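You operate a simulated robot arm through the tools that you are given. There is no shell and no other tool.

You run a simulated two-armed robot. Do the job below in one go: nothing can be reset, and whatever is moved stays where it is left.

JOB
Unlock and start press B; once at speed, switch the heater off.
Fine: blue padlock on its peg, isolator on; watch the speed gauge come to 40 rpm, within 3, with the heater still on; it is left running; the black padlock stays on its peg.

The check looks at the end state, three seconds after you hand in, the way a careful person would. Anything else that was tipped, shoved, dropped, spilled or broken makes it a failure.

ROBOT AND FRAMES
Two 7-joint arms with two-finger parallel grippers on one trunk that stands fixed in place. Base frame: the origin is at the foot of the trunk, x ahead of it, y to its left, z up. Lengths are in m, angles in degrees, forces in N, time in s.
The left shoulder is at [0.07, 0.188, 1.265], the right one opposite. With the tool pointing down near the work surface each hand reaches from about 0.1 to 0.68 m from the base axis, measured 20 degrees to its own side. Payload 3.91 kg a hand.
The tool frame of a hand sits at the grasp point between the pads (the TCP): z along the fingers, y along the line on which they close. The tips reach 0.03 m beyond it. The gripper opens to 0.11 m. The fingers are 0.02 m wide and 0.01 m thick; the gripper's body (0.048 by 0.112 m) begins 0.055 m behind the TCP.
Orientation is that of the tool frame in the base frame, as a unit quaternion [x, y, z, w]. With the fingers straight down and closing along the base's y, the tool's x points along the base's -x, its y along +y and its z along -z.

CONTROLS
- The arms move only by the tool jog_arm. It takes "left_deltas", "right_deltas" or both (then of equal length, played together; a hand with none holds still); each is a list of rows, each a list of 7 numbers: the shift along the base's x, y, z in units of 25 mm (1.0 is 25 mm), then the turn, a rotation vector about the base's x, y, z in units of 5 degrees (1.0 is 5 degrees), then the finger opening in mm, from 0 to 110. In form: [[dx, dy, dz, rx, ry, rz, gripper], ...]. A call has 1 to 20 rows; each row shifts and turns the commanded pose from where the row before left it. A call with a number of a shift or a turn outside -1 to 1 is refused whole. Rows are played at 5 a second. More than 0.05 m and 8.6 degrees between two rows, or a gripper value outside its range, and nothing of the call is played. A pose out of reach is approached as far as the arm can. The call stops where the force on the tool passes 40 N (or 10 N more than at its start, if that is more) or the arm is blocked; 0.2 s more then pass. Each finger travels about 0.072 m/s and halts on what it meets, pressing with about 22 N; the grip force reading is that of the motor and also rises with nothing between the fingers. The clock runs only during rows and for 0.2 s after the last one: add rows that do not move to give the fingers time. It gives the time, the measured TCP pose, the force on the tool (base axes), the opening and the grip force at its end, in the units of the frame above (readings bear some noise), with the torque about the TCP (base axes, N m) and any sound that the robot's microphone picked up.
- Cameras (640 x 400 px; columns grow to the right, rows downward): "scene" is now at [0.1292, 0.0444, 1.4994]; the picture's right is [0.50, -0.87, 0.00], its down [-0.44, -0.25, -0.86] and it looks along [0.75, 0.43, -0.51] (base axes); focal length 258 px, centre (320, 200). "left" rides on the left gripper at [0.072, -0.017, -0.103] in its tool frame; the picture's right is [0.23, 0.97, 0.00], its down [-0.76, 0.18, -0.62] and it looks along [-0.61, 0.14, 0.78] (tool axes); focal length 222 px, centre (320, 200). "right" rides on the right gripper at [0.072, 0.017, -0.103] in its tool frame; the picture's right is [-0.23, 0.97, 0.00], its down [-0.76, -0.18, -0.62] and it looks along [-0.61, -0.14, 0.78] (tool axes); focal length 222 px, centre (320, 200). There is no depth. A picture from a camera that has moved, and an enlarged one, comes with that camera's place and axes in the base frame and with its lens.
- grab_frame(camera): a new picture of that camera. No time passes.
- slide_trunk(by): slides the trunk up (or, below 0, down) by that many m; the arms and the scene camera ride with it, the base frame stays. It gives what a move gives, with no picture.
- aim_head(pan, tilt): turns the head with the scene camera to pan (to the left, within 86 degrees either way) and tilt (down, from -29 to 69), counted from straight ahead of the robot. It gives what a move gives.
- zoom(camera, box): a new picture of the part [left, top, right, bottom] of that camera's present view, enlarged. No time passes.
- hand_in(): hands the job in; it is judged then, once.

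Nothing tells you positions but the pictures and the camera data. Unless the task says otherwise, let go and move clear before handing in.

The tools are called after "Request:" by a JSON object that holds its "fn" and its "kwargs". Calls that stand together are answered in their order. jog_arm: Moves the arms, as the interface text tells. Its arguments: {"type":"object","properties":{"left_deltas":{"type":"array","items":{"type":"array","items":{"type":"number"}}},"right_deltas":{"type":"array","items":{"type":"array","items":{"type":"number"}}}},"required":[]} The other tools are called the same way: slide_trunk (by) slides the trunk up or down; aim_head (pan, tilt) turns the head that bears the scene camera; grab_frame (camera) takes a picture; zoom (camera, box) takes an enlarged picture of a part of a camera's view; hand_in () hands the job in.

At the start:

```text
time_s: 0.0
left_position: [0.3943, 0.4637, 1.3301]
left_tcp_rot: [0.0, 1.0, 0.001, 0.0]
left_ft_force: [0.8, -0.5, -0.2]
left_moment: [-0.01, 0.01, 0.03]
left_opening: 0.11
left_gripper_force: 0.1
right_position: [0.3819, 0.0571, 1.252]
right_tcp_rot: [-0.001, 1.0, -0.001, 0.0]
right_ft_force: [-0.3, 0.7, -0.3]
right_moment: [0.0, 0.02, 0.02]
right_opening: 0.1099
right_gripper_force: 0.0
trunk travel left (down, up): [-0.775, 0.165]
head pan, tilt: [29.8, 30.7]
```

scene: 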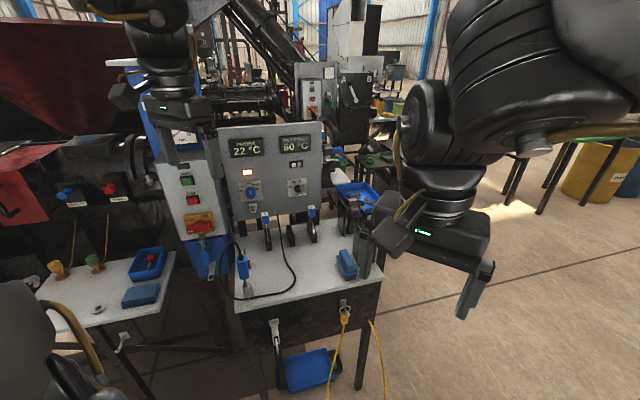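
right: 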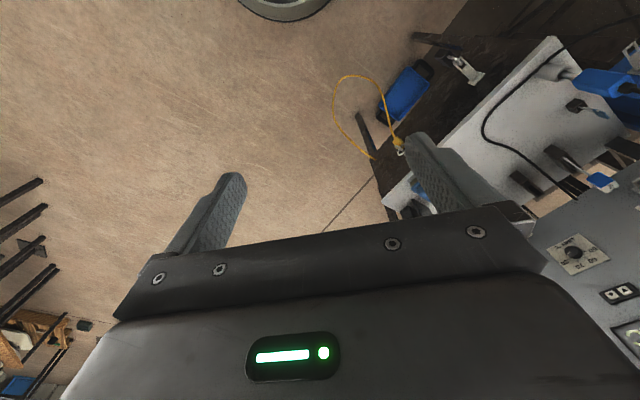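
left: 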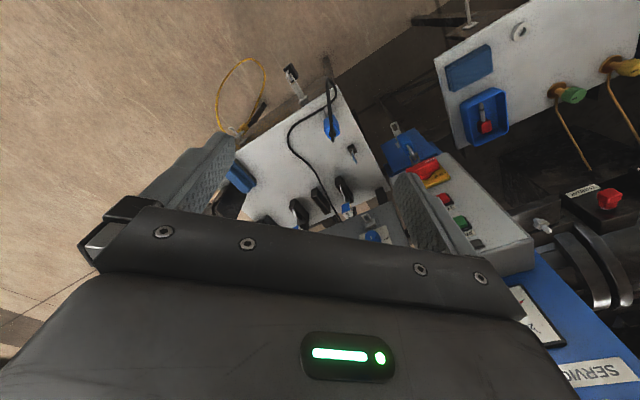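

I see a control cabinet with displays, a column with buttons and a red/yellow isolator, and several tables. I'll zoom in on the scene view to identify the parts before I move anything.

Request:
{"fn": "zoom", "kwargs": {"camera": "scene", "box": [140, 110, 340, 235]}}

Request:
{"fn": "zoom", "kwargs": {"camera": "scene", "box": [210, 200, 410, 325]}}

Request:
{"fn": "zoom", "kwargs": {"camera": "scene", "box": [20, 180, 220, 305]}}

Request:
{"fn": "zoom", "kwargs": {"camera": "scene", "box": [280, 50, 440, 150]}}

Request:
{"fn": "zoom", "kwargs": {"camera": "left", "box": [360, 100, 640, 275]}}

```text
3.20 times, centred on (240, 172) of scene
camera zoom: at [0.1292, 0.0444, 1.4994], right [0.5, -0.87, 0.0], down [-0.44, -0.25, -0.86], along [0.75, 0.43, -0.51], focal length 824 px, centre (576, 288)
```

zoom: 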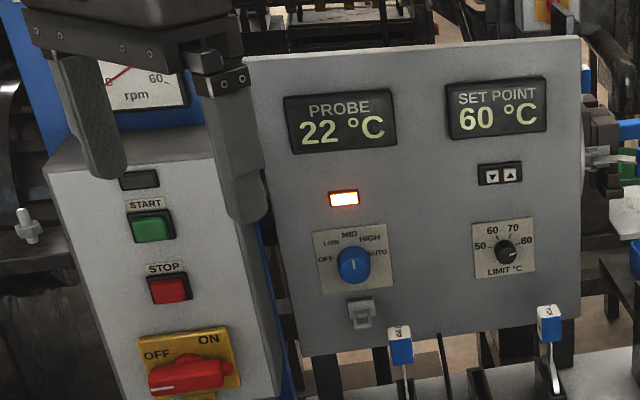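

```text
3.20 times, centred on (310, 262) of scene
camera zoom: at [0.1292, 0.0444, 1.4994], right [0.5, -0.87, 0.0], down [-0.44, -0.25, -0.86], along [0.75, 0.43, -0.51], focal length 824 px, centre (352, 0)
```

zoom: 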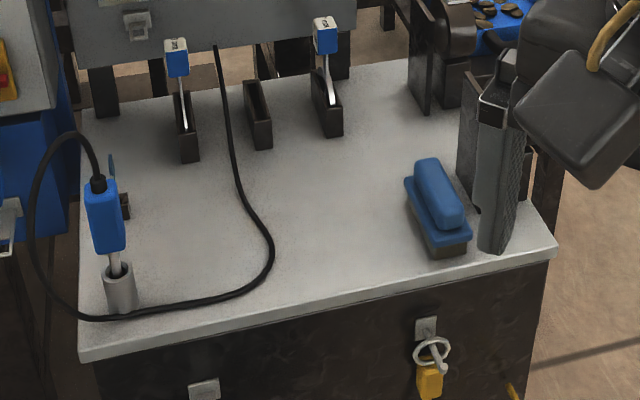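

```text
3.20 times, centred on (120, 242) of scene
camera zoom: at [0.1292, 0.0444, 1.4994], right [0.5, -0.87, 0.0], down [-0.44, -0.25, -0.86], along [0.75, 0.43, -0.51], focal length 824 px, centre (960, 64)
```

zoom: 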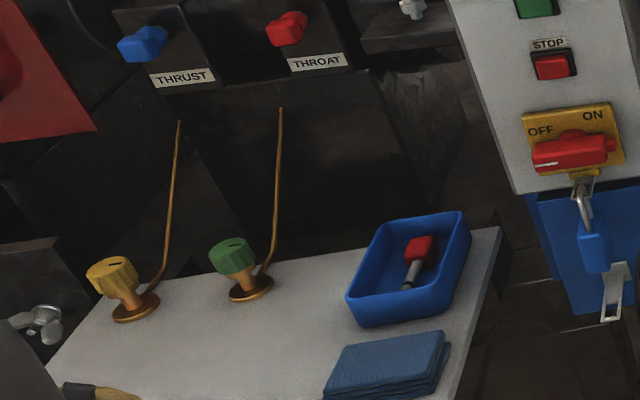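

```text
4.00 times, centred on (360, 100) of scene
camera zoom: at [0.1292, 0.0444, 1.4994], right [0.5, -0.87, 0.0], down [-0.44, -0.25, -0.86], along [0.75, 0.43, -0.51], focal length 1031 px, centre (160, 600)
```

zoom: 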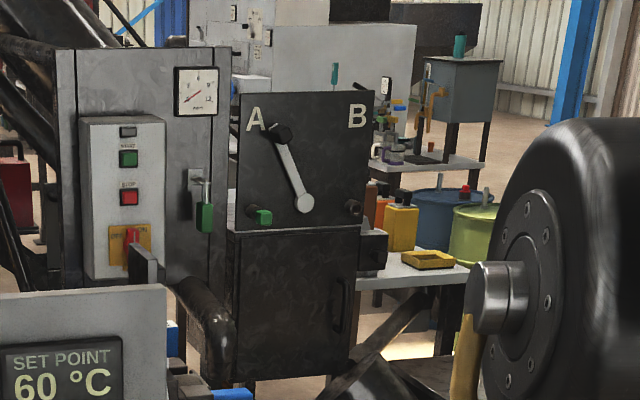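

```text
2.29 times, centred on (500, 188) of left
camera zoom: at [0.3213, 0.4464, 1.4327], right [-0.23, 0.97, 0.0], down [0.76, 0.18, 0.62], along [0.61, 0.14, -0.78], focal length 508 px, centre (-91, 229)
```

zoom: 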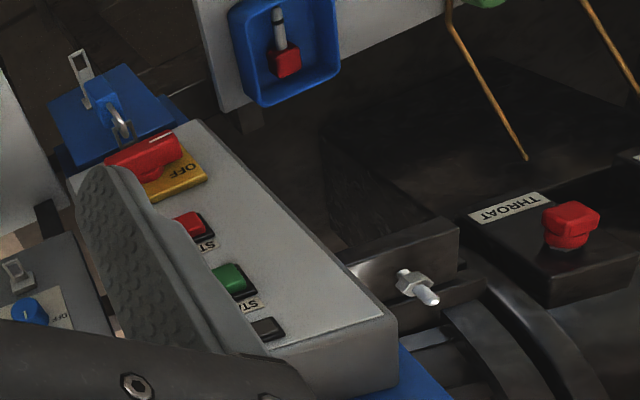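

The near column has a blue padlock hanging at its isolator. I still need to find which machine is press B, the black padlock, the peg and the keys, so I'll look around with the head.

Request:
{"fn": "aim_head", "kwargs": {"pan": 60, "tilt": 25}}

Request:
{"fn": "grab_frame", "kwargs": {"camera": "scene"}}

Request:
{"fn": "aim_head", "kwargs": {"pan": 0, "tilt": 25}}

Request:
{"fn": "grab_frame", "kwargs": {"camera": "scene"}}

Request:
{"fn": "aim_head", "kwargs": {"pan": 30, "tilt": 5}}

Request:
{"fn": "grab_frame", "kwargs": {"camera": "scene"}}

Request:
{"fn": "aim_head", "kwargs": {"pan": 30, "tilt": 55}}

Request:
{"fn": "grab_frame", "kwargs": {"camera": "scene"}}

```text
time_s: 0.9
left_position: [0.3934, 0.4639, 1.3306]
left_tcp_rot: [0.0, 1.0, 0.0, 0.0]
left_ft_force: [-0.3, 0.2, -0.5]
left_moment: [-0.03, 0.02, 0.0]
left_opening: 0.11
left_gripper_force: 0.1
right_position: [0.3835, 0.0576, 1.2513]
right_tcp_rot: [-0.001, 1.0, 0.0, 0.001]
right_ft_force: [-0.5, -0.7, 0.1]
right_moment: [-0.01, 0.0, 0.0]
right_opening: 0.1102
right_gripper_force: 0.0
trunk travel left (down, up): [-0.775, 0.165]
head pan, tilt: [60.0, 25.0]
```

```text
taken
camera scene: at [0.0971, 0.0792, 1.5085], right [0.87, -0.5, 0.0], down [-0.21, -0.37, -0.91], along [0.45, 0.78, -0.42], focal length 258 px, centre (320, 200)
```

scene: 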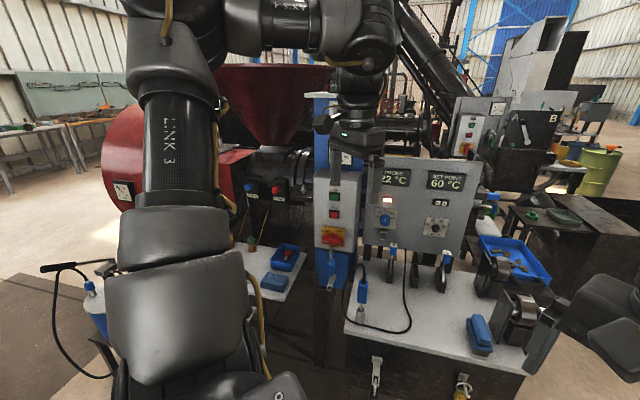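

```text
time_s: 2.2
left_position: [0.3941, 0.4629, 1.3301]
left_tcp_rot: [0.0, 1.0, 0.0, 0.0]
left_ft_force: [0.0, 0.3, -0.3]
left_moment: [0.01, 0.02, 0.0]
left_opening: 0.11
left_gripper_force: 0.0
right_position: [0.381, 0.0579, 1.2527]
right_tcp_rot: [-0.001, 1.0, 0.0, 0.0]
right_ft_force: [0.3, -0.5, 0.2]
right_moment: [-0.01, -0.02, 0.02]
right_opening: 0.1098
right_gripper_force: 0.1
trunk travel left (down, up): [-0.775, 0.165]
head pan, tilt: [0.0, 25.0]
```

```text
taken
camera scene: at [0.1431, -0.0003, 1.5085], right [0.0, -1.0, 0.0], down [-0.42, 0.0, -0.91], along [0.91, 0.0, -0.42], focal length 258 px, centre (320, 200)
```

scene: 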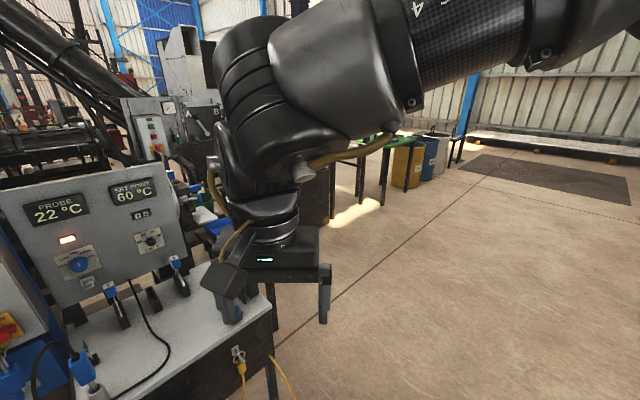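

```text
time_s: 3.2
left_position: [0.3938, 0.4636, 1.3311]
left_tcp_rot: [0.0, 1.0, 0.0, 0.001]
left_ft_force: [0.1, -0.5, 0.9]
left_moment: [-0.01, 0.03, 0.02]
left_opening: 0.1101
left_gripper_force: 0.0
right_position: [0.3826, 0.0568, 1.2515]
right_tcp_rot: [0.0, 1.0, 0.0, -0.001]
right_ft_force: [0.0, 0.8, 0.3]
right_moment: [0.02, 0.01, -0.01]
right_opening: 0.1105
right_gripper_force: 0.0
trunk travel left (down, up): [-0.775, 0.165]
head pan, tilt: [30.0, 5.0]
```

```text
taken
camera scene: at [0.1305, 0.0453, 1.5409], right [0.5, -0.87, 0.0], down [-0.08, -0.04, -1.0], along [0.86, 0.5, -0.09], focal length 258 px, centre (320, 200)
```

scene: 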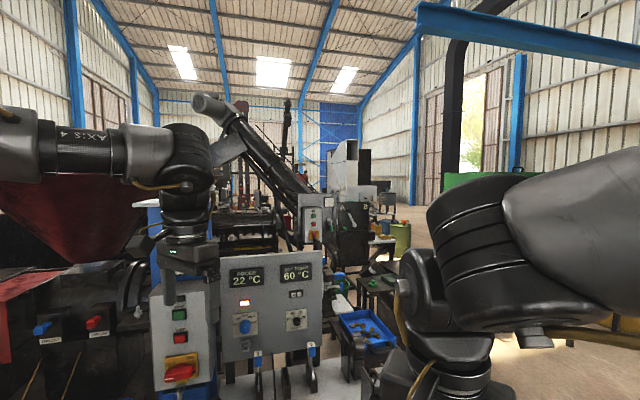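

```text
time_s: 4.4
left_position: [0.3937, 0.4642, 1.3302]
left_tcp_rot: [0.0, 1.0, 0.0, 0.001]
left_ft_force: [0.3, -0.3, -0.1]
left_moment: [0.01, -0.01, 0.01]
left_opening: 0.1101
left_gripper_force: 0.0
right_position: [0.3817, 0.0587, 1.2524]
right_tcp_rot: [-0.001, 1.0, 0.0, 0.001]
right_ft_force: [0.4, -0.9, -0.5]
right_moment: [-0.01, -0.01, -0.02]
right_opening: 0.11
right_gripper_force: 0.2
trunk travel left (down, up): [-0.775, 0.165]
head pan, tilt: [30.0, 55.0]
```

```text
taken
camera scene: at [0.1135, 0.0356, 1.4645], right [0.5, -0.87, 0.0], down [-0.71, -0.41, -0.57], along [0.5, 0.29, -0.82], focal length 258 px, centre (320, 200)
```

scene: 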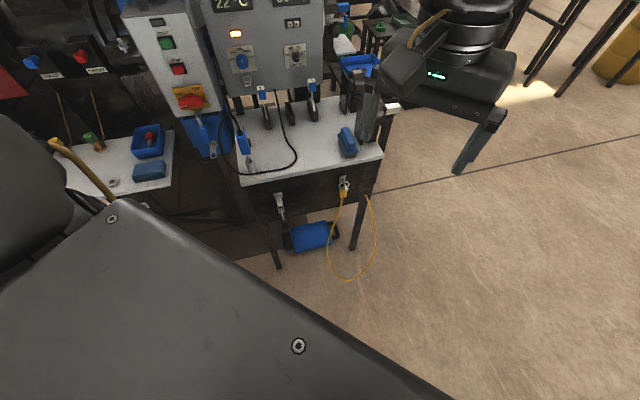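

The near column carries the gauge, START/STOP, isolator and blue padlock, but the left hand hides part of it. I'll move the left hand back and aside, away from everything, to see the labels.

Request:
{"fn": "jog_arm", "kwargs": {"left_deltas": [[-1, 0, 0.4, 0, 0, 0, 110], [-1, 0.5, 0.4, 0, 0, 0, 110], [-1, 0.5, 0.4, 0, 0, 0, 110], [-1, 0.5, 0, 0, 0, 0, 110], [-1, 0.5, 0, 0, 0, 0, 110], [-1, 0.5, 0, 0, 0, 0, 110], [-1, 0.5, 0, 0, 0, 0, 110]]}}

Request:
{"fn": "aim_head", "kwargs": {"pan": 40, "tilt": 28}}

Request:
{"fn": "grab_frame", "kwargs": {"camera": "scene"}}

Request:
{"fn": "grab_frame", "kwargs": {"camera": "left"}}

```text
time_s: 6.0
left_position: [0.2227, 0.5352, 1.3426]
left_tcp_rot: [0.0, 1.0, -0.001, 0.002]
left_ft_force: [0.0, 0.2, 0.1]
left_moment: [-0.03, -0.02, 0.01]
left_opening: 0.1099
left_gripper_force: 0.1
left hand out of reach, approached as far as the arm can: row 6, 7
right_position: [0.3818, 0.0582, 1.2519]
right_tcp_rot: [-0.001, 1.0, 0.0, 0.0]
right_ft_force: [-0.5, 0.2, -0.7]
right_moment: [0.01, -0.04, 0.01]
right_opening: 0.1102
right_gripper_force: 0.1
trunk travel left (down, up): [-0.775, 0.165]
head pan, tilt: [30.0, 55.0]
```

```text
time_s: 6.9
left_position: [0.2243, 0.5354, 1.3438]
left_tcp_rot: [0.0, 1.0, 0.001, 0.0]
left_ft_force: [0.2, 0.3, 1.1]
left_moment: [0.0, -0.01, 0.0]
left_opening: 0.1098
left_gripper_force: 0.1
right_position: [0.3829, 0.0579, 1.2522]
right_tcp_rot: [0.0, 1.0, 0.0, 0.0]
right_ft_force: [0.3, -0.2, 0.4]
right_moment: [-0.02, 0.01, 0.02]
right_opening: 0.1101
right_gripper_force: 0.1
trunk travel left (down, up): [-0.775, 0.165]
head pan, tilt: [40.0, 28.0]
```

```text
taken
camera scene: at [0.1212, 0.058, 1.5036], right [0.64, -0.77, 0.0], down [-0.36, -0.3, -0.88], along [0.68, 0.57, -0.47], focal length 258 px, centre (320, 200)
```

scene: 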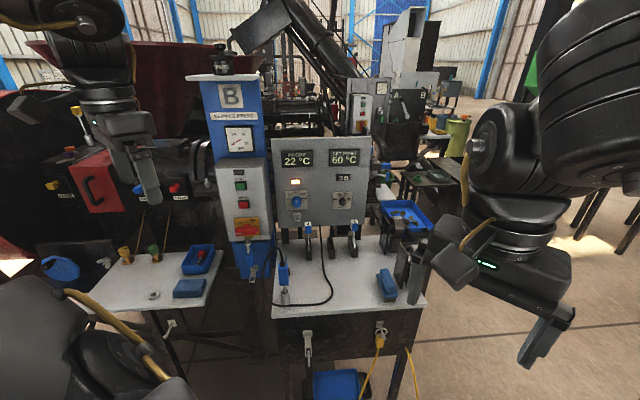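

```text
taken
camera left: at [0.1523, 0.5184, 1.4443], right [-0.23, 0.97, 0.0], down [0.76, 0.18, 0.62], along [0.61, 0.14, -0.78], focal length 222 px, centre (320, 200)
```

left: 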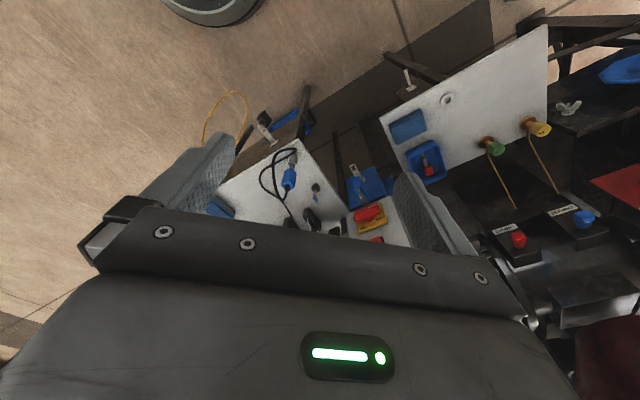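

The near column is marked "B". I'll zoom in on it and its surroundings.

Request:
{"fn": "zoom", "kwargs": {"camera": "scene", "box": [180, 75, 300, 150]}}

Request:
{"fn": "zoom", "kwargs": {"camera": "scene", "box": [190, 150, 310, 225]}}

Request:
{"fn": "zoom", "kwargs": {"camera": "scene", "box": [190, 215, 310, 290]}}

Request:
{"fn": "zoom", "kwargs": {"camera": "scene", "box": [270, 130, 400, 212]}}

Request:
{"fn": "zoom", "kwargs": {"camera": "scene", "box": [300, 210, 430, 292]}}

Request:
{"fn": "zoom", "kwargs": {"camera": "scene", "box": [250, 300, 410, 400]}}

Request:
{"fn": "zoom", "kwargs": {"camera": "scene", "box": [320, 65, 480, 165]}}

Request:
{"fn": "zoom", "kwargs": {"camera": "scene", "box": [60, 220, 230, 350]}}

```text
5.33 times, centred on (240, 112) of scene
camera zoom: at [0.1212, 0.058, 1.5036], right [0.64, -0.77, 0.0], down [-0.36, -0.3, -0.88], along [0.68, 0.57, -0.47], focal length 1374 px, centre (747, 667)
```

zoom: 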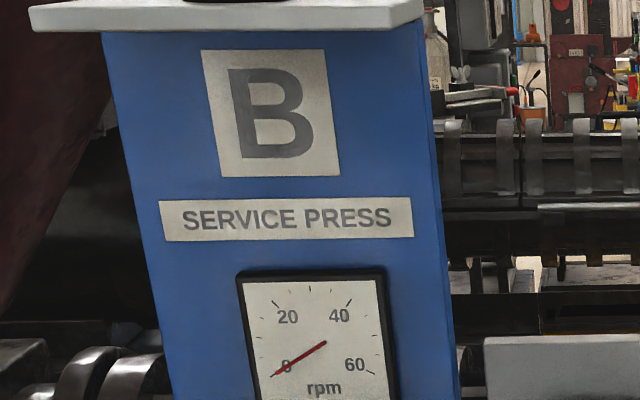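

```text
5.33 times, centred on (250, 188) of scene
camera zoom: at [0.1212, 0.058, 1.5036], right [0.64, -0.77, 0.0], down [-0.36, -0.3, -0.88], along [0.68, 0.57, -0.47], focal length 1374 px, centre (693, 267)
```

zoom: 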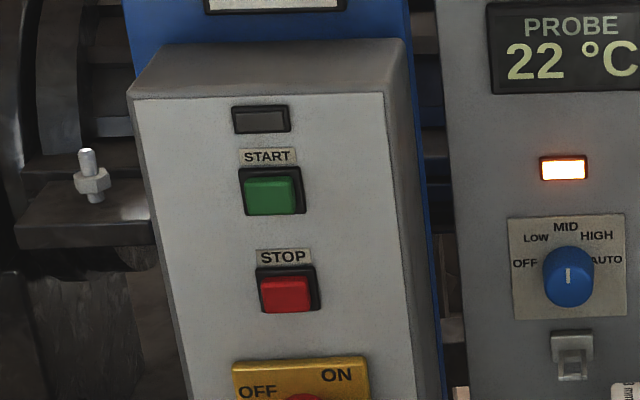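

```text
5.33 times, centred on (250, 252) of scene
camera zoom: at [0.1212, 0.058, 1.5036], right [0.64, -0.77, 0.0], down [-0.36, -0.3, -0.88], along [0.68, 0.57, -0.47], focal length 1374 px, centre (693, -80)
```

zoom: 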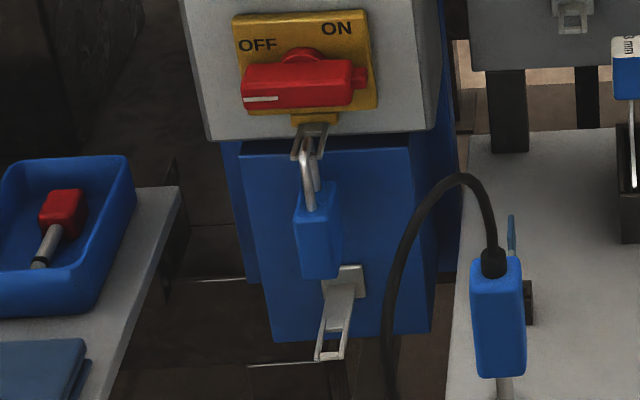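

```text
4.88 times, centred on (335, 171) of scene
camera zoom: at [0.1212, 0.058, 1.5036], right [0.64, -0.77, 0.0], down [-0.36, -0.3, -0.88], along [0.68, 0.57, -0.47], focal length 1257 px, centre (247, 342)
```

zoom: 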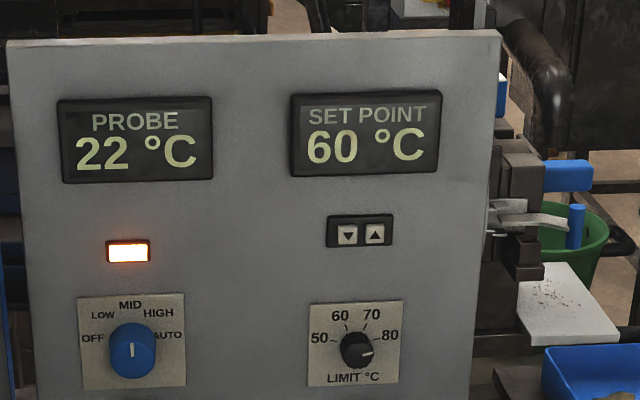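

```text
4.88 times, centred on (365, 251) of scene
camera zoom: at [0.1212, 0.058, 1.5036], right [0.64, -0.77, 0.0], down [-0.36, -0.3, -0.88], along [0.68, 0.57, -0.47], focal length 1257 px, centre (100, -49)
```

zoom: 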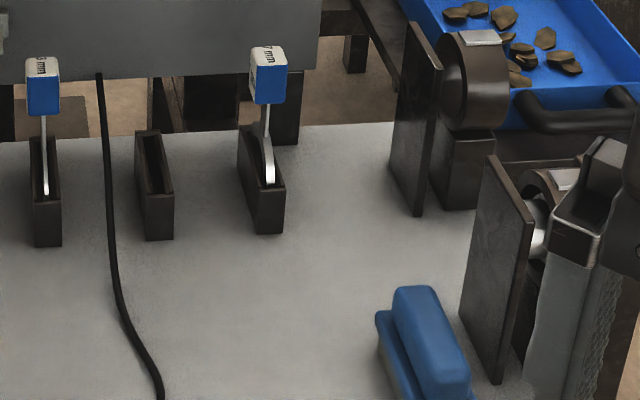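

```text
4.00 times, centred on (330, 350) of scene
camera zoom: at [0.1212, 0.058, 1.5036], right [0.64, -0.77, 0.0], down [-0.36, -0.3, -0.88], along [0.68, 0.57, -0.47], focal length 1031 px, centre (280, -400)
```

zoom: 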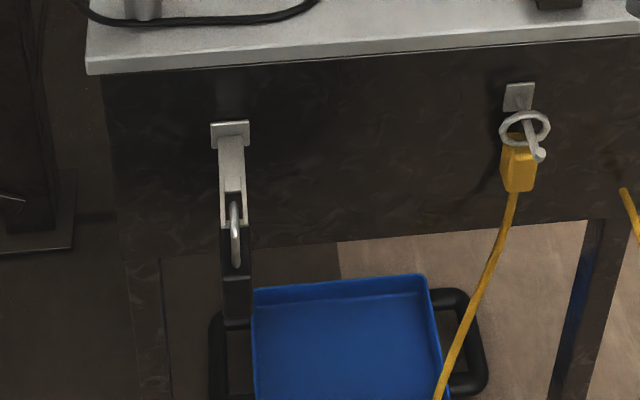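

```text
4.00 times, centred on (400, 115) of scene
camera zoom: at [0.1212, 0.058, 1.5036], right [0.64, -0.77, 0.0], down [-0.36, -0.3, -0.88], along [0.68, 0.57, -0.47], focal length 1031 px, centre (0, 540)
```

zoom: 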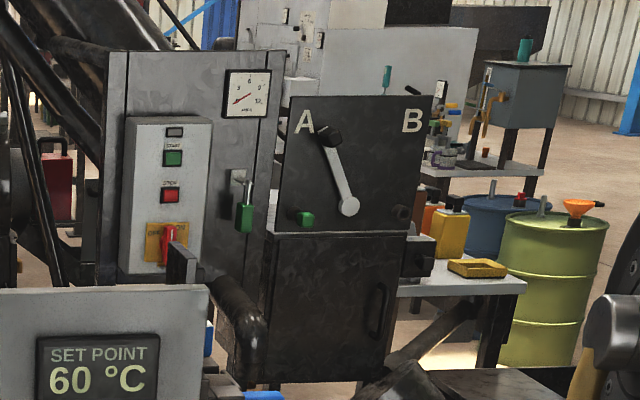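

```text
3.08 times, centred on (145, 285) of scene
camera zoom: at [0.1212, 0.058, 1.5036], right [0.64, -0.77, 0.0], down [-0.36, -0.3, -0.88], along [0.68, 0.57, -0.47], focal length 793 px, centre (858, -62)
```

zoom: 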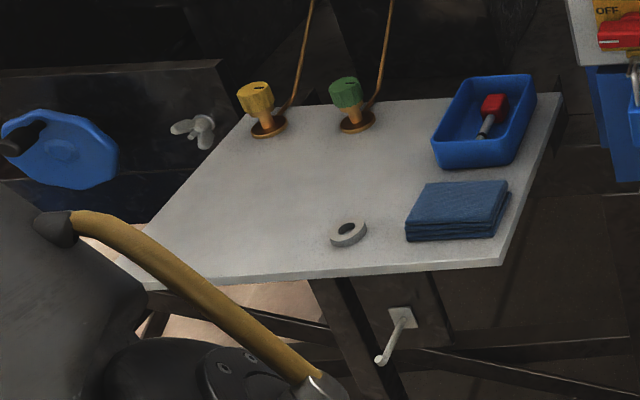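

The near column (B) has an isolator at about (0.55, 0.77, 0.95) with the blue padlock below it, and an empty peg under that. The black padlock hangs on the bench-front peg. I'll lower the trunk a little, then turn the left hand to face the panel for close views.

Request:
{"fn": "slide_trunk", "kwargs": {"by": -0.2}}

Request:
{"fn": "jog_arm", "kwargs": {"left_deltas": [[0.5, -0.15, 0, 0, 0, 1, 110], [0.5, -0.15, 0, 0, 0, 1, 110], [0.5, -0.15, 0, 0, 0, 1, 110], [0.5, -0.15, 0, 0, 0, 1, 110], [0.5, -0.15, 0, 0, 0, 1, 110], [0.5, -0.15, 0, 0, 0, 1, 110], [0.5, -0.15, 0, 0, 0, 1, 110], [0.5, -0.15, 0, 0, 0, 1, 110], [0.3, -0.15, 0, 0, 0, 1, 110], [0.3, -0.15, 0, 0, 0, 1, 110]]}}

Request:
{"fn": "jog_arm", "kwargs": {"left_deltas": [[0, 0, 0, 0.985, -0.826, 0, 110], [0, 0, 0, 0.985, -0.826, 0, 110], [0, 0, 0, 0.985, -0.826, 0, 110], [0, 0, 0, 0.985, -0.826, 0, 110], [0, 0, 0, 0.985, -0.826, 0, 110], [0, 0, 0, 0.985, -0.826, 0, 110], [0, 0, 0, 0.985, -0.826, 0, 110], [0, 0, 0, 0.985, -0.826, 0, 110], [0, 0, 0, 0.985, -0.826, 0, 110], [0, 0, 0, 0.985, -0.826, 0, 110], [0, 0, 0, 0.985, -0.826, 0, 110], [0, 0, 0, 0.985, -0.826, 0, 110], [0, 0, 0, 0.985, -0.826, 0, 110], [0, 0, 0, 0.985, -0.826, 0, 110]]}}

Request:
{"fn": "grab_frame", "kwargs": {"camera": "left"}}

Request:
{"fn": "grab_frame", "kwargs": {"camera": "scene"}}

```text
time_s: 9.1
left_position: [0.2236, 0.5359, 1.1422]
left_tcp_rot: [0.0, 1.0, -0.001, 0.001]
left_ft_force: [-0.5, 0.4, -0.3]
left_moment: [-0.01, 0.02, 0.01]
left_opening: 0.1096
left_gripper_force: 0.0
right_position: [0.3819, 0.0571, 1.0528]
right_tcp_rot: [0.0, 1.0, 0.0, 0.0]
right_ft_force: [-0.9, 0.4, -0.5]
right_moment: [0.0, 0.03, 0.01]
right_opening: 0.1098
right_gripper_force: 0.1
trunk travel left (down, up): [-0.575, 0.365]
head pan, tilt: [40.0, 28.0]
```

```text
time_s: 11.3
left_position: [0.3395, 0.4973, 1.1413]
left_tcp_rot: [-0.424, 0.906, 0.0, 0.0]
left_ft_force: [0.8, 0.1, 0.9]
left_moment: [0.02, 0.01, 0.02]
left_opening: 0.11
left_gripper_force: 0.0
right_position: [0.384, 0.0573, 1.0515]
right_tcp_rot: [-0.001, 1.0, 0.001, 0.0]
right_ft_force: [1.0, -0.4, -0.7]
right_moment: [0.02, 0.04, 0.03]
right_opening: 0.11
right_gripper_force: 0.1
trunk travel left (down, up): [-0.575, 0.365]
head pan, tilt: [40.0, 28.0]
```

```text
time_s: 14.3
left_position: [0.285, 0.5363, 1.1886]
left_tcp_rot: [-0.403, 0.864, 0.129, 0.275]
left_ft_force: [-0.6, -0.1, -0.3]
left_moment: [-0.03, 0.02, -0.02]
left_opening: 0.1103
left_gripper_force: 0.1
left hand out of reach, approached as far as the arm can: row 3, 4, 5, 6, 7, 8, 9, 10, 11, 12, 13, 14
right_position: [0.3828, 0.058, 1.0526]
right_tcp_rot: [-0.001, 1.0, 0.0, 0.0]
right_ft_force: [0.0, 0.6, 0.1]
right_moment: [0.02, 0.0, -0.01]
right_opening: 0.1101
right_gripper_force: 0.1
trunk travel left (down, up): [-0.575, 0.365]
head pan, tilt: [40.0, 28.0]
```

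```text
taken
camera left: at [0.221, 0.4345, 1.2292], right [-0.86, 0.48, -0.13], down [0.03, 0.31, 0.95], along [0.5, 0.82, -0.29], focal length 222 px, centre (320, 200)
```

left: 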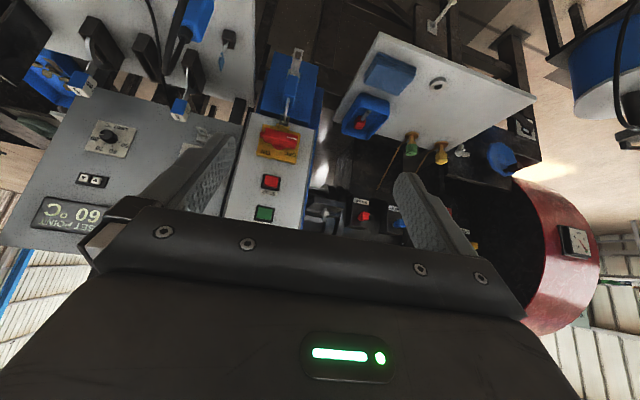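

```text
taken
camera scene: at [0.121, 0.0582, 1.3037], right [0.64, -0.77, 0.0], down [-0.36, -0.3, -0.88], along [0.68, 0.57, -0.47], focal length 258 px, centre (320, 200)
```

scene: 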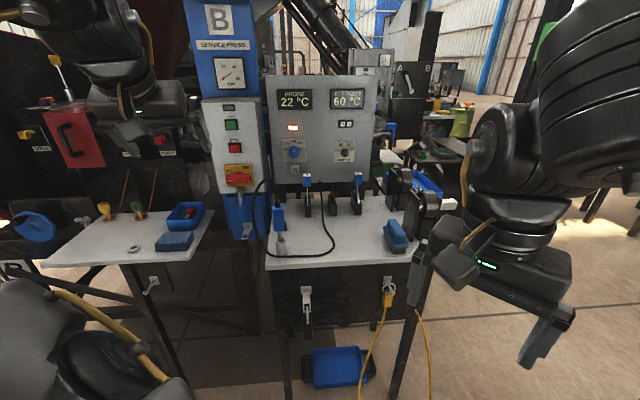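

Pitching forward ran out of wrist range here. A lower shoulder should help, so I'll lower the trunk more and try again with the arm a bit extended.

Request:
{"fn": "slide_trunk", "kwargs": {"by": -0.2}}

Request:
{"fn": "jog_arm", "kwargs": {"left_deltas": [[0.4, -0.2, 0, 0.77, -0.64, 0, 110], [0.4, -0.2, 0, 0.77, -0.64, 0, 110], [0.4, -0.2, 0, 0.77, -0.64, 0, 110], [0.4, -0.2, 0, 0.77, -0.64, 0, 110], [0.4, -0.2, 0, 0.77, -0.64, 0, 110], [0.4, -0.2, 0, 0.77, -0.64, 0, 110], [0, 0, 0, 0.77, -0.64, 0, 110], [0, 0, 0, 0.77, -0.64, 0, 110]]}}

Request:
{"fn": "grab_frame", "kwargs": {"camera": "left"}}

Request:
{"fn": "grab_frame", "kwargs": {"camera": "scene"}}

```text
time_s: 16.4
left_position: [0.2838, 0.5355, 0.9875]
left_tcp_rot: [-0.402, 0.864, 0.128, 0.275]
left_ft_force: [0.5, -0.1, -0.3]
left_moment: [-0.03, -0.01, -0.04]
left_opening: 0.1101
left_gripper_force: 0.1
right_position: [0.3824, 0.057, 0.8523]
right_tcp_rot: [-0.001, 1.0, -0.001, 0.0]
right_ft_force: [-0.9, -0.1, 0.1]
right_moment: [-0.02, -0.01, 0.0]
right_opening: 0.1102
right_gripper_force: 0.2
trunk travel left (down, up): [-0.375, 0.565]
head pan, tilt: [40.0, 28.0]
```

```text
time_s: 18.2
left_position: [0.2635, 0.5501, 1.0025]
left_tcp_rot: [-0.39, 0.837, 0.163, 0.349]
left_ft_force: [1.4, 0.4, 0.1]
left_moment: [0.0, 0.0, 0.04]
left_opening: 0.11
left_gripper_force: 0.0
left hand out of reach, approached as far as the arm can: row 1, 2, 3, 4, 5, 6, 7, 8
right_position: [0.3843, 0.0564, 0.8509]
right_tcp_rot: [-0.001, 1.0, 0.0, -0.002]
right_ft_force: [0.9, -0.5, -0.5]
right_moment: [-0.01, 0.01, -0.02]
right_opening: 0.1098
right_gripper_force: 0.1
trunk travel left (down, up): [-0.375, 0.565]
head pan, tilt: [40.0, 28.0]
```

```text
taken
camera left: at [0.196, 0.4427, 1.0222], right [-0.85, 0.5, -0.16], down [-0.07, 0.18, 0.98], along [0.52, 0.84, -0.12], focal length 222 px, centre (320, 200)
```

left: 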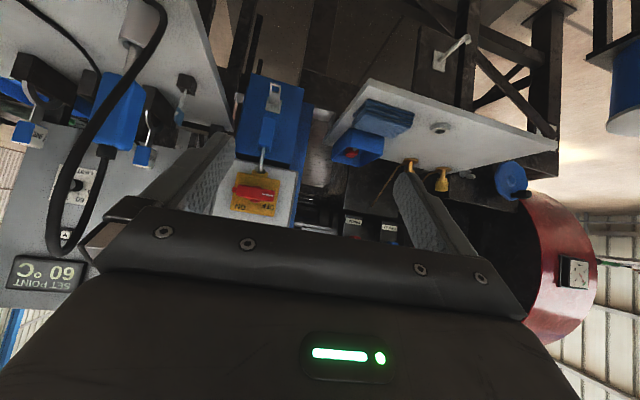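

```text
taken
camera scene: at [0.1229, 0.0581, 1.1034], right [0.64, -0.77, 0.0], down [-0.36, -0.3, -0.88], along [0.68, 0.57, -0.47], focal length 258 px, centre (320, 200)
```

scene: 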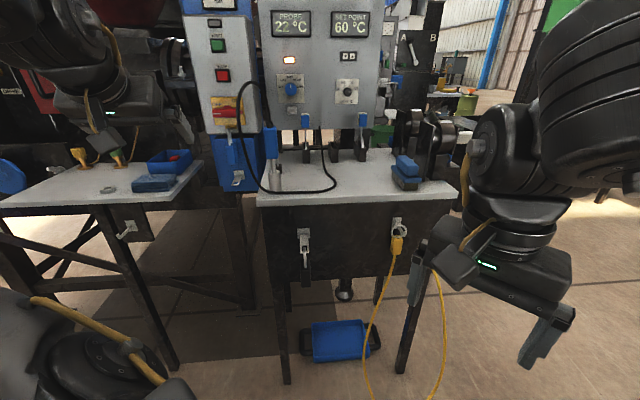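

The hand is too close to the shoulder, so the forearm hangs steeply. I'll extend it toward the panel, still well short of it, and then pitch.

Request:
{"fn": "jog_arm", "kwargs": {"left_deltas": [[0.8, 0.35, 0, 0, 0, 0, 110], [0.8, 0.35, 0, 0, 0, 0, 110], [0.8, 0.35, 0, 0, 0, 0, 110], [0.8, 0.35, 0, 0, 0, 0, 110], [0.8, 0.35, 0, 0, 0, 0, 110], [0.8, 0.35, 0, 0, 0, 0, 110]]}}

Request:
{"fn": "jog_arm", "kwargs": {"left_deltas": [[0, 0, 0, 0.77, -0.64, 0, 110], [0, 0, 0, 0.77, -0.64, 0, 110], [0, 0, 0, 0.77, -0.64, 0, 110], [0, 0, 0, 0.77, -0.64, 0, 110]]}}

Request:
{"fn": "grab_frame", "kwargs": {"camera": "left"}}

Request:
{"fn": "grab_frame", "kwargs": {"camera": "scene"}}

```text
time_s: 19.6
left_position: [0.3835, 0.6026, 1.0024]
left_tcp_rot: [-0.389, 0.837, 0.163, 0.349]
left_ft_force: [0.2, -0.2, -0.7]
left_moment: [-0.01, -0.02, 0.01]
left_opening: 0.1099
left_gripper_force: 0.0
right_position: [0.3829, 0.0579, 0.8511]
right_tcp_rot: [-0.001, 1.0, 0.0, 0.0]
right_ft_force: [-0.1, 0.0, 0.9]
right_moment: [0.02, 0.0, 0.0]
right_opening: 0.1101
right_gripper_force: 0.1
trunk travel left (down, up): [-0.375, 0.565]
head pan, tilt: [40.0, 28.0]
```

```text
time_s: 20.6
left_position: [0.357, 0.6218, 1.0145]
left_tcp_rot: [-0.355, 0.762, 0.229, 0.49]
left_ft_force: [-0.2, 0.3, 0.8]
left_moment: [0.0, -0.03, -0.01]
left_opening: 0.1099
left_gripper_force: 0.0
left hand out of reach, approached as far as the arm can: row 3, 4
right_position: [0.382, 0.0594, 0.8519]
right_tcp_rot: [-0.001, 1.0, 0.0, 0.0]
right_ft_force: [0.3, 0.3, -0.7]
right_moment: [0.01, 0.02, -0.02]
right_opening: 0.1098
right_gripper_force: 0.0
trunk travel left (down, up): [-0.375, 0.565]
head pan, tilt: [40.0, 28.0]
```

```text
taken
camera left: at [0.2898, 0.5155, 0.99], right [-0.81, 0.55, -0.21], down [-0.3, -0.08, 0.95], along [0.51, 0.83, 0.23], focal length 222 px, centre (320, 200)
```

left: 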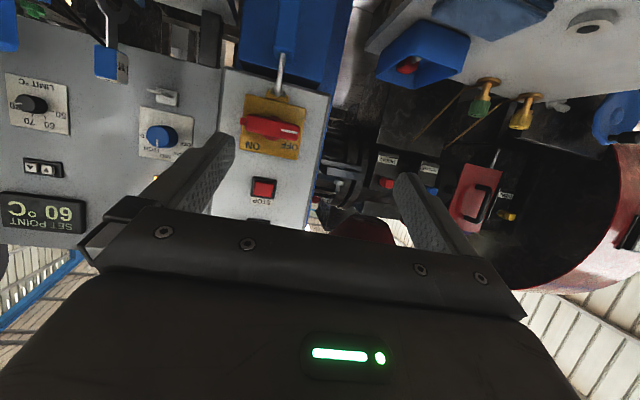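

```text
taken
camera scene: at [0.1202, 0.0585, 1.1038], right [0.64, -0.77, 0.0], down [-0.36, -0.3, -0.88], along [0.68, 0.57, -0.47], focal length 258 px, centre (320, 200)
```

scene: 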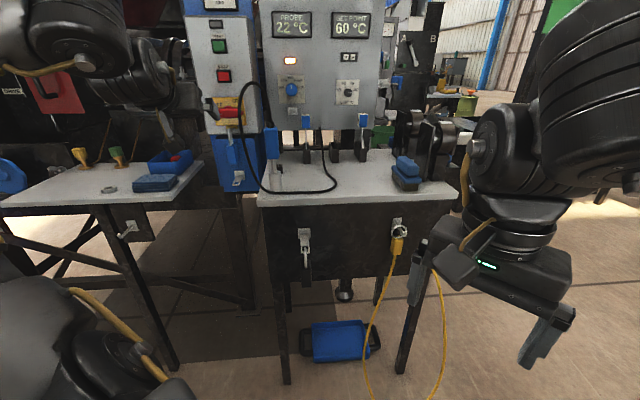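

The pitch is improving as the arm extends. I'll zoom in on the isolator, padlock and peg from here.

Request:
{"fn": "zoom", "kwargs": {"camera": "left", "box": [200, 0, 360, 100]}}

Request:
{"fn": "zoom", "kwargs": {"camera": "left", "box": [200, 80, 360, 220]}}

Request:
{"fn": "zoom", "kwargs": {"camera": "left", "box": [60, 60, 220, 180]}}

Request:
{"fn": "zoom", "kwargs": {"camera": "scene", "box": [190, 80, 290, 200]}}

Request:
{"fn": "zoom", "kwargs": {"camera": "scene", "box": [270, 60, 370, 140]}}

```text
4.00 times, centred on (280, 50) of left
camera zoom: at [0.2898, 0.5155, 0.99], right [-0.81, 0.55, -0.21], down [-0.3, -0.08, 0.95], along [0.51, 0.83, 0.23], focal length 888 px, centre (480, 800)
```

zoom: 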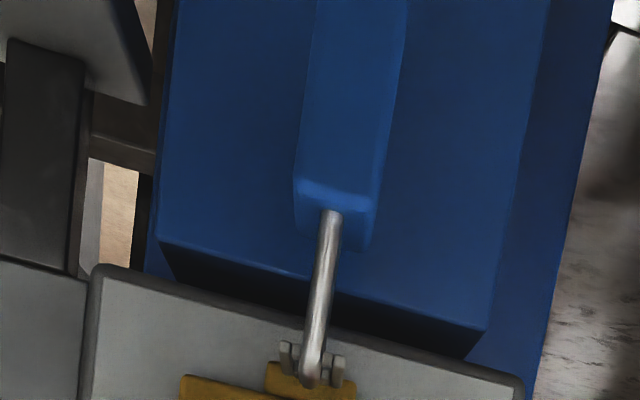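

```text
2.86 times, centred on (280, 150) of left
camera zoom: at [0.2898, 0.5155, 0.99], right [-0.81, 0.55, -0.21], down [-0.3, -0.08, 0.95], along [0.51, 0.83, 0.23], focal length 635 px, centre (434, 343)
```

zoom: 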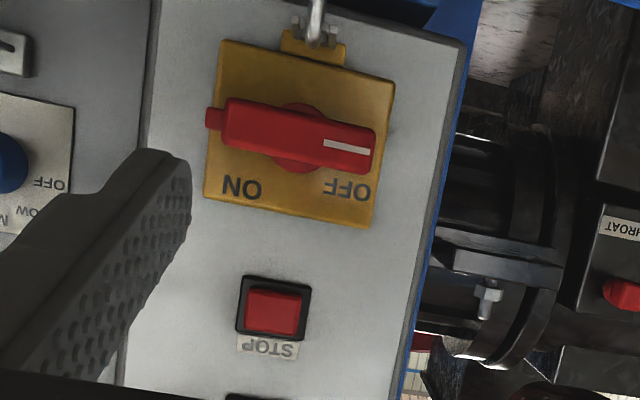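

```text
3.33 times, centred on (140, 120) of left
camera zoom: at [0.2898, 0.5155, 0.99], right [-0.81, 0.55, -0.21], down [-0.3, -0.08, 0.95], along [0.51, 0.83, 0.23], focal length 740 px, centre (920, 467)
```

zoom: 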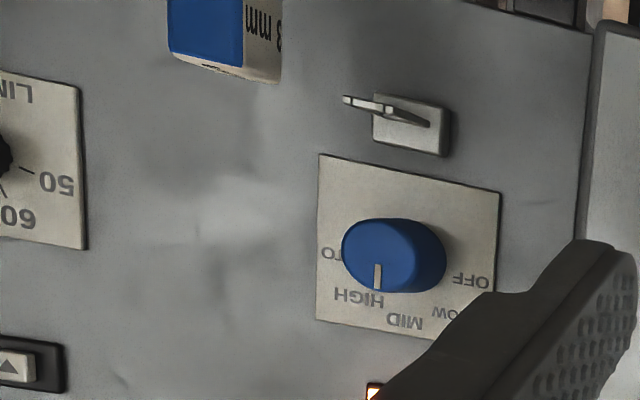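

```text
3.33 times, centred on (240, 140) of scene
camera zoom: at [0.1202, 0.0585, 1.1038], right [0.64, -0.77, 0.0], down [-0.36, -0.3, -0.88], along [0.68, 0.57, -0.47], focal length 859 px, centre (587, 400)
```

zoom: 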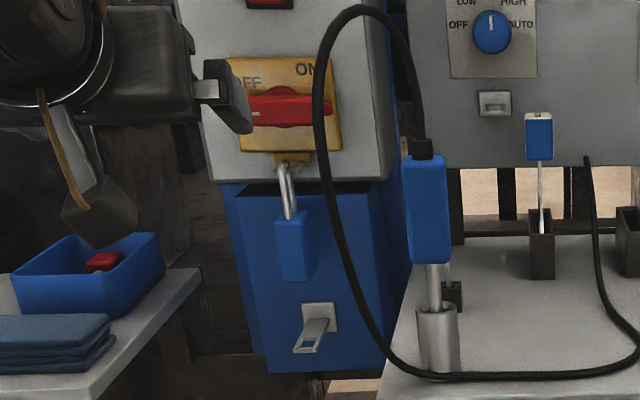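

```text
5.00 times, centred on (320, 100) of scene
camera zoom: at [0.1202, 0.0585, 1.1038], right [0.64, -0.77, 0.0], down [-0.36, -0.3, -0.88], along [0.68, 0.57, -0.47], focal length 1288 px, centre (320, 700)
```

zoom: 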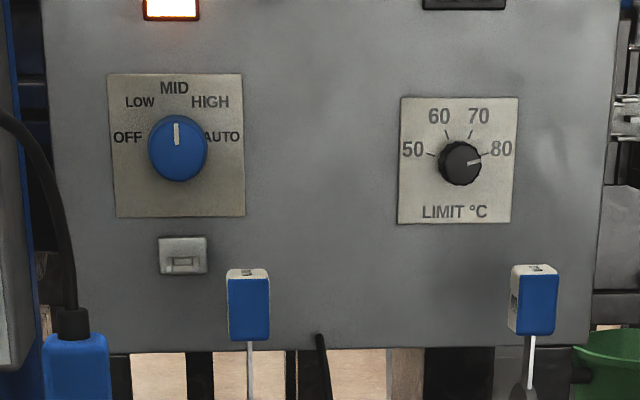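

The padlocks look like they simply hook over slotted pegs. I'll take high zooms of the black padlock's peg, the empty peg and the hasp to understand how they seat.

Request:
{"fn": "zoom", "kwargs": {"camera": "scene", "box": [285, 220, 325, 290]}}

Request:
{"fn": "zoom", "kwargs": {"camera": "scene", "box": [225, 160, 257, 192]}}

Request:
{"fn": "zoom", "kwargs": {"camera": "scene", "box": [220, 115, 252, 165]}}

Request:
{"fn": "zoom", "kwargs": {"camera": "left", "box": [255, 50, 305, 110]}}

Request:
{"fn": "zoom", "kwargs": {"camera": "scene", "box": [110, 200, 160, 250]}}

```text
5.71 times, centred on (305, 255) of scene
camera zoom: at [0.1202, 0.0585, 1.1038], right [0.64, -0.77, 0.0], down [-0.36, -0.3, -0.88], along [0.68, 0.57, -0.47], focal length 1472 px, centre (406, -114)
```

zoom: 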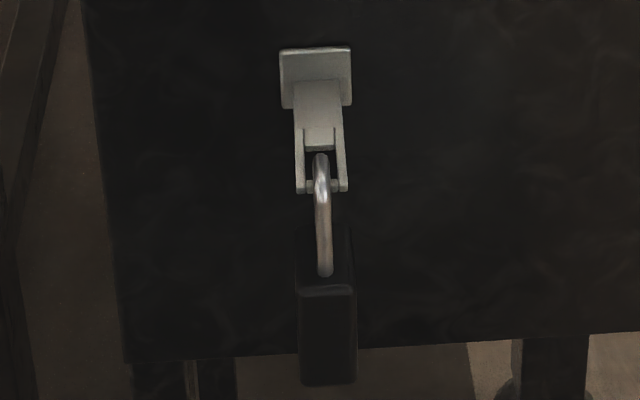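

```text
12.50 times, centred on (241, 176) of scene
camera zoom: at [0.1202, 0.0585, 1.1038], right [0.64, -0.77, 0.0], down [-0.36, -0.3, -0.88], along [0.68, 0.57, -0.47], focal length 3221 px, centre (1308, 500)
```

zoom: 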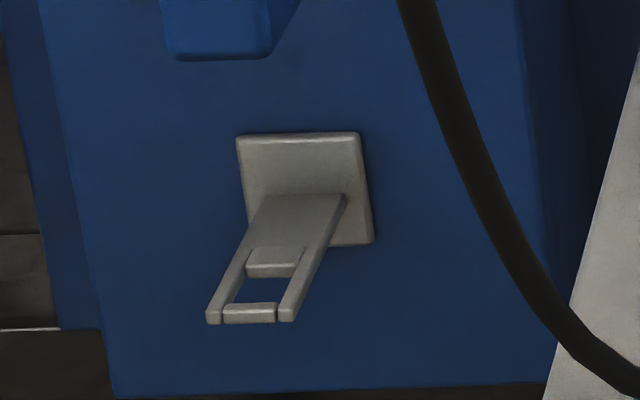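

```text
8.00 times, centred on (236, 140) of scene
camera zoom: at [0.1202, 0.0585, 1.1038], right [0.64, -0.77, 0.0], down [-0.36, -0.3, -0.88], along [0.68, 0.57, -0.47], focal length 2061 px, centre (992, 680)
```

zoom: 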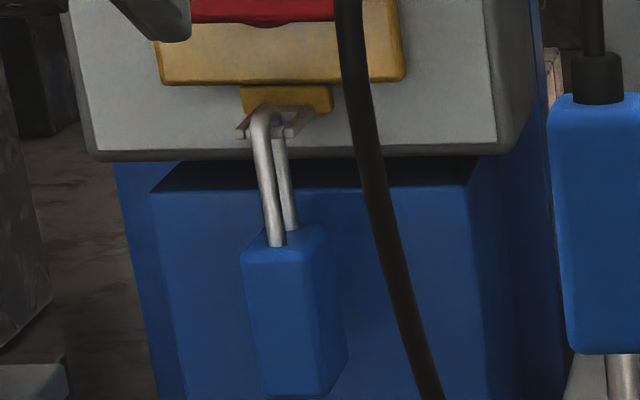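

```text
6.67 times, centred on (280, 80) of left
camera zoom: at [0.2898, 0.5155, 0.99], right [-0.81, 0.55, -0.21], down [-0.3, -0.08, 0.95], along [0.51, 0.83, 0.23], focal length 1481 px, centre (587, 1000)
```

zoom: 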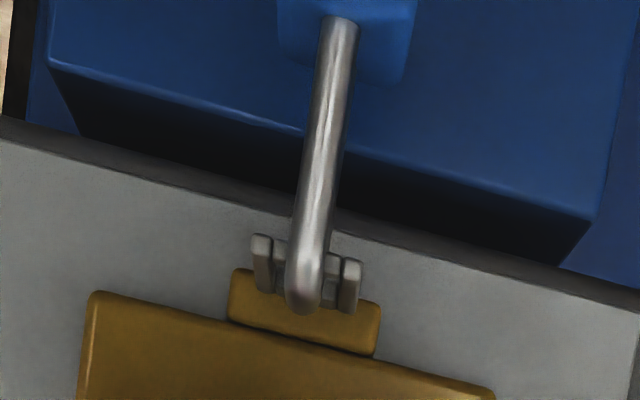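

```text
8.00 times, centred on (135, 225) of scene
camera zoom: at [0.1202, 0.0585, 1.1038], right [0.64, -0.77, 0.0], down [-0.36, -0.3, -0.88], along [0.68, 0.57, -0.47], focal length 2061 px, centre (1800, 0)
```

zoom: 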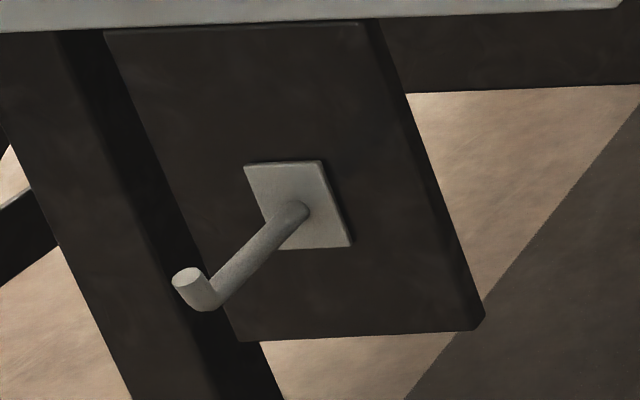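

The pegs are slotted tongues and the padlocks' shackles hook over them. A probe cable loops up at about (0.43, 0.50, 1.05), so I must keep left of it. I'll lower the left hand, staying left of the cable, to view the padlock and peg up close.

Request:
{"fn": "jog_arm", "kwargs": {"left_deltas": [[0, 0, -1, 0, 0, 0, 110], [0, 0, -1, 0, 0, 0, 110], [0, 0, -1, 0, 0, 0, 110], [0, 0, -1, 0, 0, 0, 110], [0, 0, -1, 0, 0, 0, 110], [0, 0, -1, 0, 0, 0, 110]]}}

Request:
{"fn": "grab_frame", "kwargs": {"camera": "left"}}

Request:
{"fn": "grab_frame", "kwargs": {"camera": "scene"}}

```text
time_s: 22.0
left_position: [0.344, 0.6546, 0.8966]
left_tcp_rot: [-0.354, 0.764, 0.228, 0.489]
left_ft_force: [-0.7, 1.2, 0.2]
left_moment: [0.02, 0.0, 0.03]
left_opening: 0.1102
left_gripper_force: 0.1
left hand out of reach, approached as far as the arm can: row 1, 2, 3, 4, 5, 6
right_position: [0.383, 0.0578, 0.8521]
right_tcp_rot: [-0.001, 1.0, 0.0, 0.001]
right_ft_force: [-0.3, 0.7, -0.2]
right_moment: [-0.02, 0.01, 0.02]
right_opening: 0.11
right_gripper_force: 0.1
trunk travel left (down, up): [-0.375, 0.565]
head pan, tilt: [40.0, 28.0]
```

```text
taken
camera left: at [0.275, 0.5493, 0.8717], right [-0.8, 0.56, -0.2], down [-0.29, -0.08, 0.95], along [0.52, 0.83, 0.22], focal length 222 px, centre (320, 200)
```

left: 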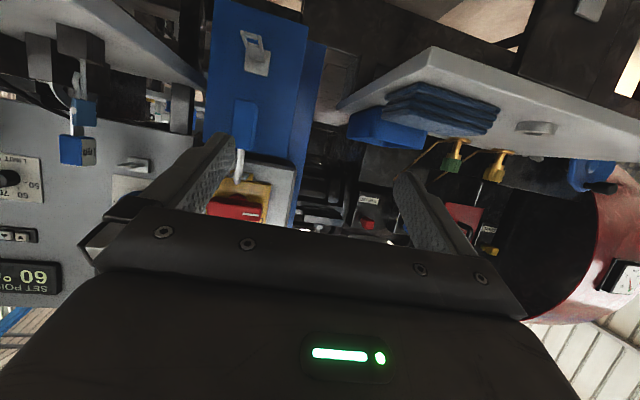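

```text
taken
camera scene: at [0.1209, 0.0588, 1.1037], right [0.64, -0.77, 0.0], down [-0.36, -0.3, -0.88], along [0.68, 0.57, -0.47], focal length 258 px, centre (320, 200)
```

scene: 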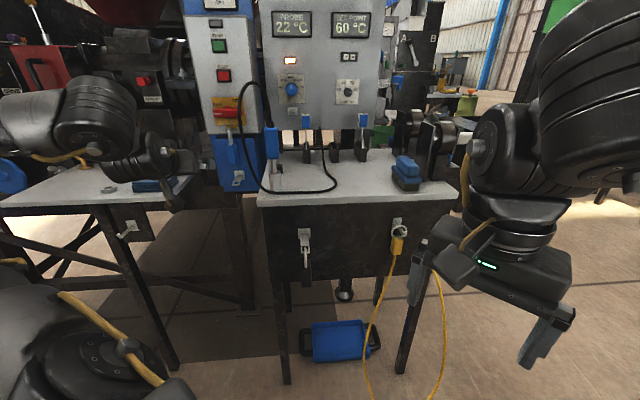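

I now have the bench edges: left bench front-right corner about (0.34, 0.74, 0.77), right bench front-left corner about (0.45, 0.54, 0.79), with the column in the gap between. I'll zoom both cameras on the padlock and peg to triangulate them precisely.

Request:
{"fn": "zoom", "kwargs": {"camera": "left", "box": [200, 10, 300, 110]}}

Request:
{"fn": "zoom", "kwargs": {"camera": "left", "box": [200, 90, 300, 230]}}

Request:
{"fn": "zoom", "kwargs": {"camera": "scene", "box": [205, 130, 265, 195]}}

```text
4.00 times, centred on (250, 60) of left
camera zoom: at [0.275, 0.5493, 0.8717], right [-0.8, 0.56, -0.2], down [-0.29, -0.08, 0.95], along [0.52, 0.83, 0.22], focal length 888 px, centre (600, 760)
```

zoom: 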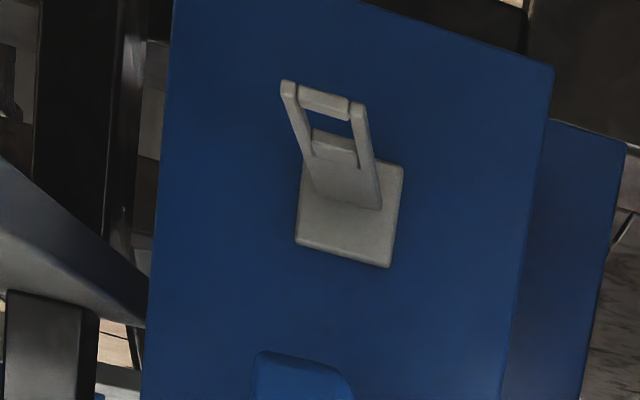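

```text
2.86 times, centred on (250, 160) of left
camera zoom: at [0.275, 0.5493, 0.8717], right [-0.8, 0.56, -0.2], down [-0.29, -0.08, 0.95], along [0.52, 0.83, 0.22], focal length 635 px, centre (520, 314)
```

zoom: 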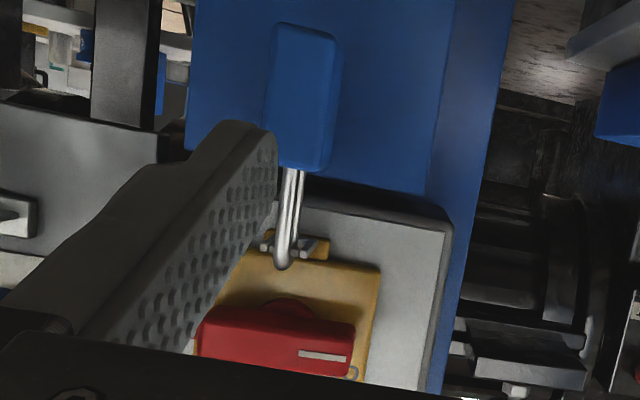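

```text
6.15 times, centred on (235, 162) of scene
camera zoom: at [0.1209, 0.0588, 1.1037], right [0.64, -0.77, 0.0], down [-0.36, -0.3, -0.88], along [0.68, 0.57, -0.47], focal length 1586 px, centre (843, 431)
```

zoom: 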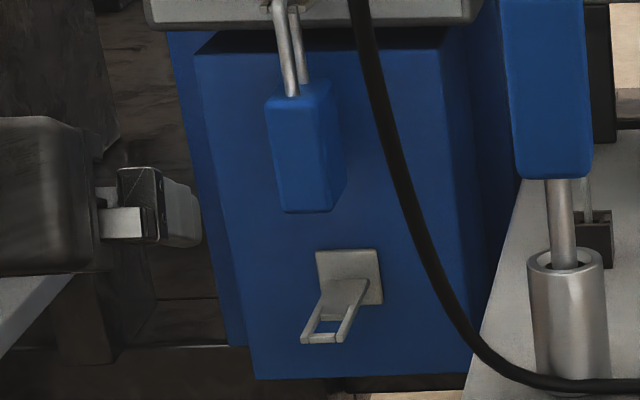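

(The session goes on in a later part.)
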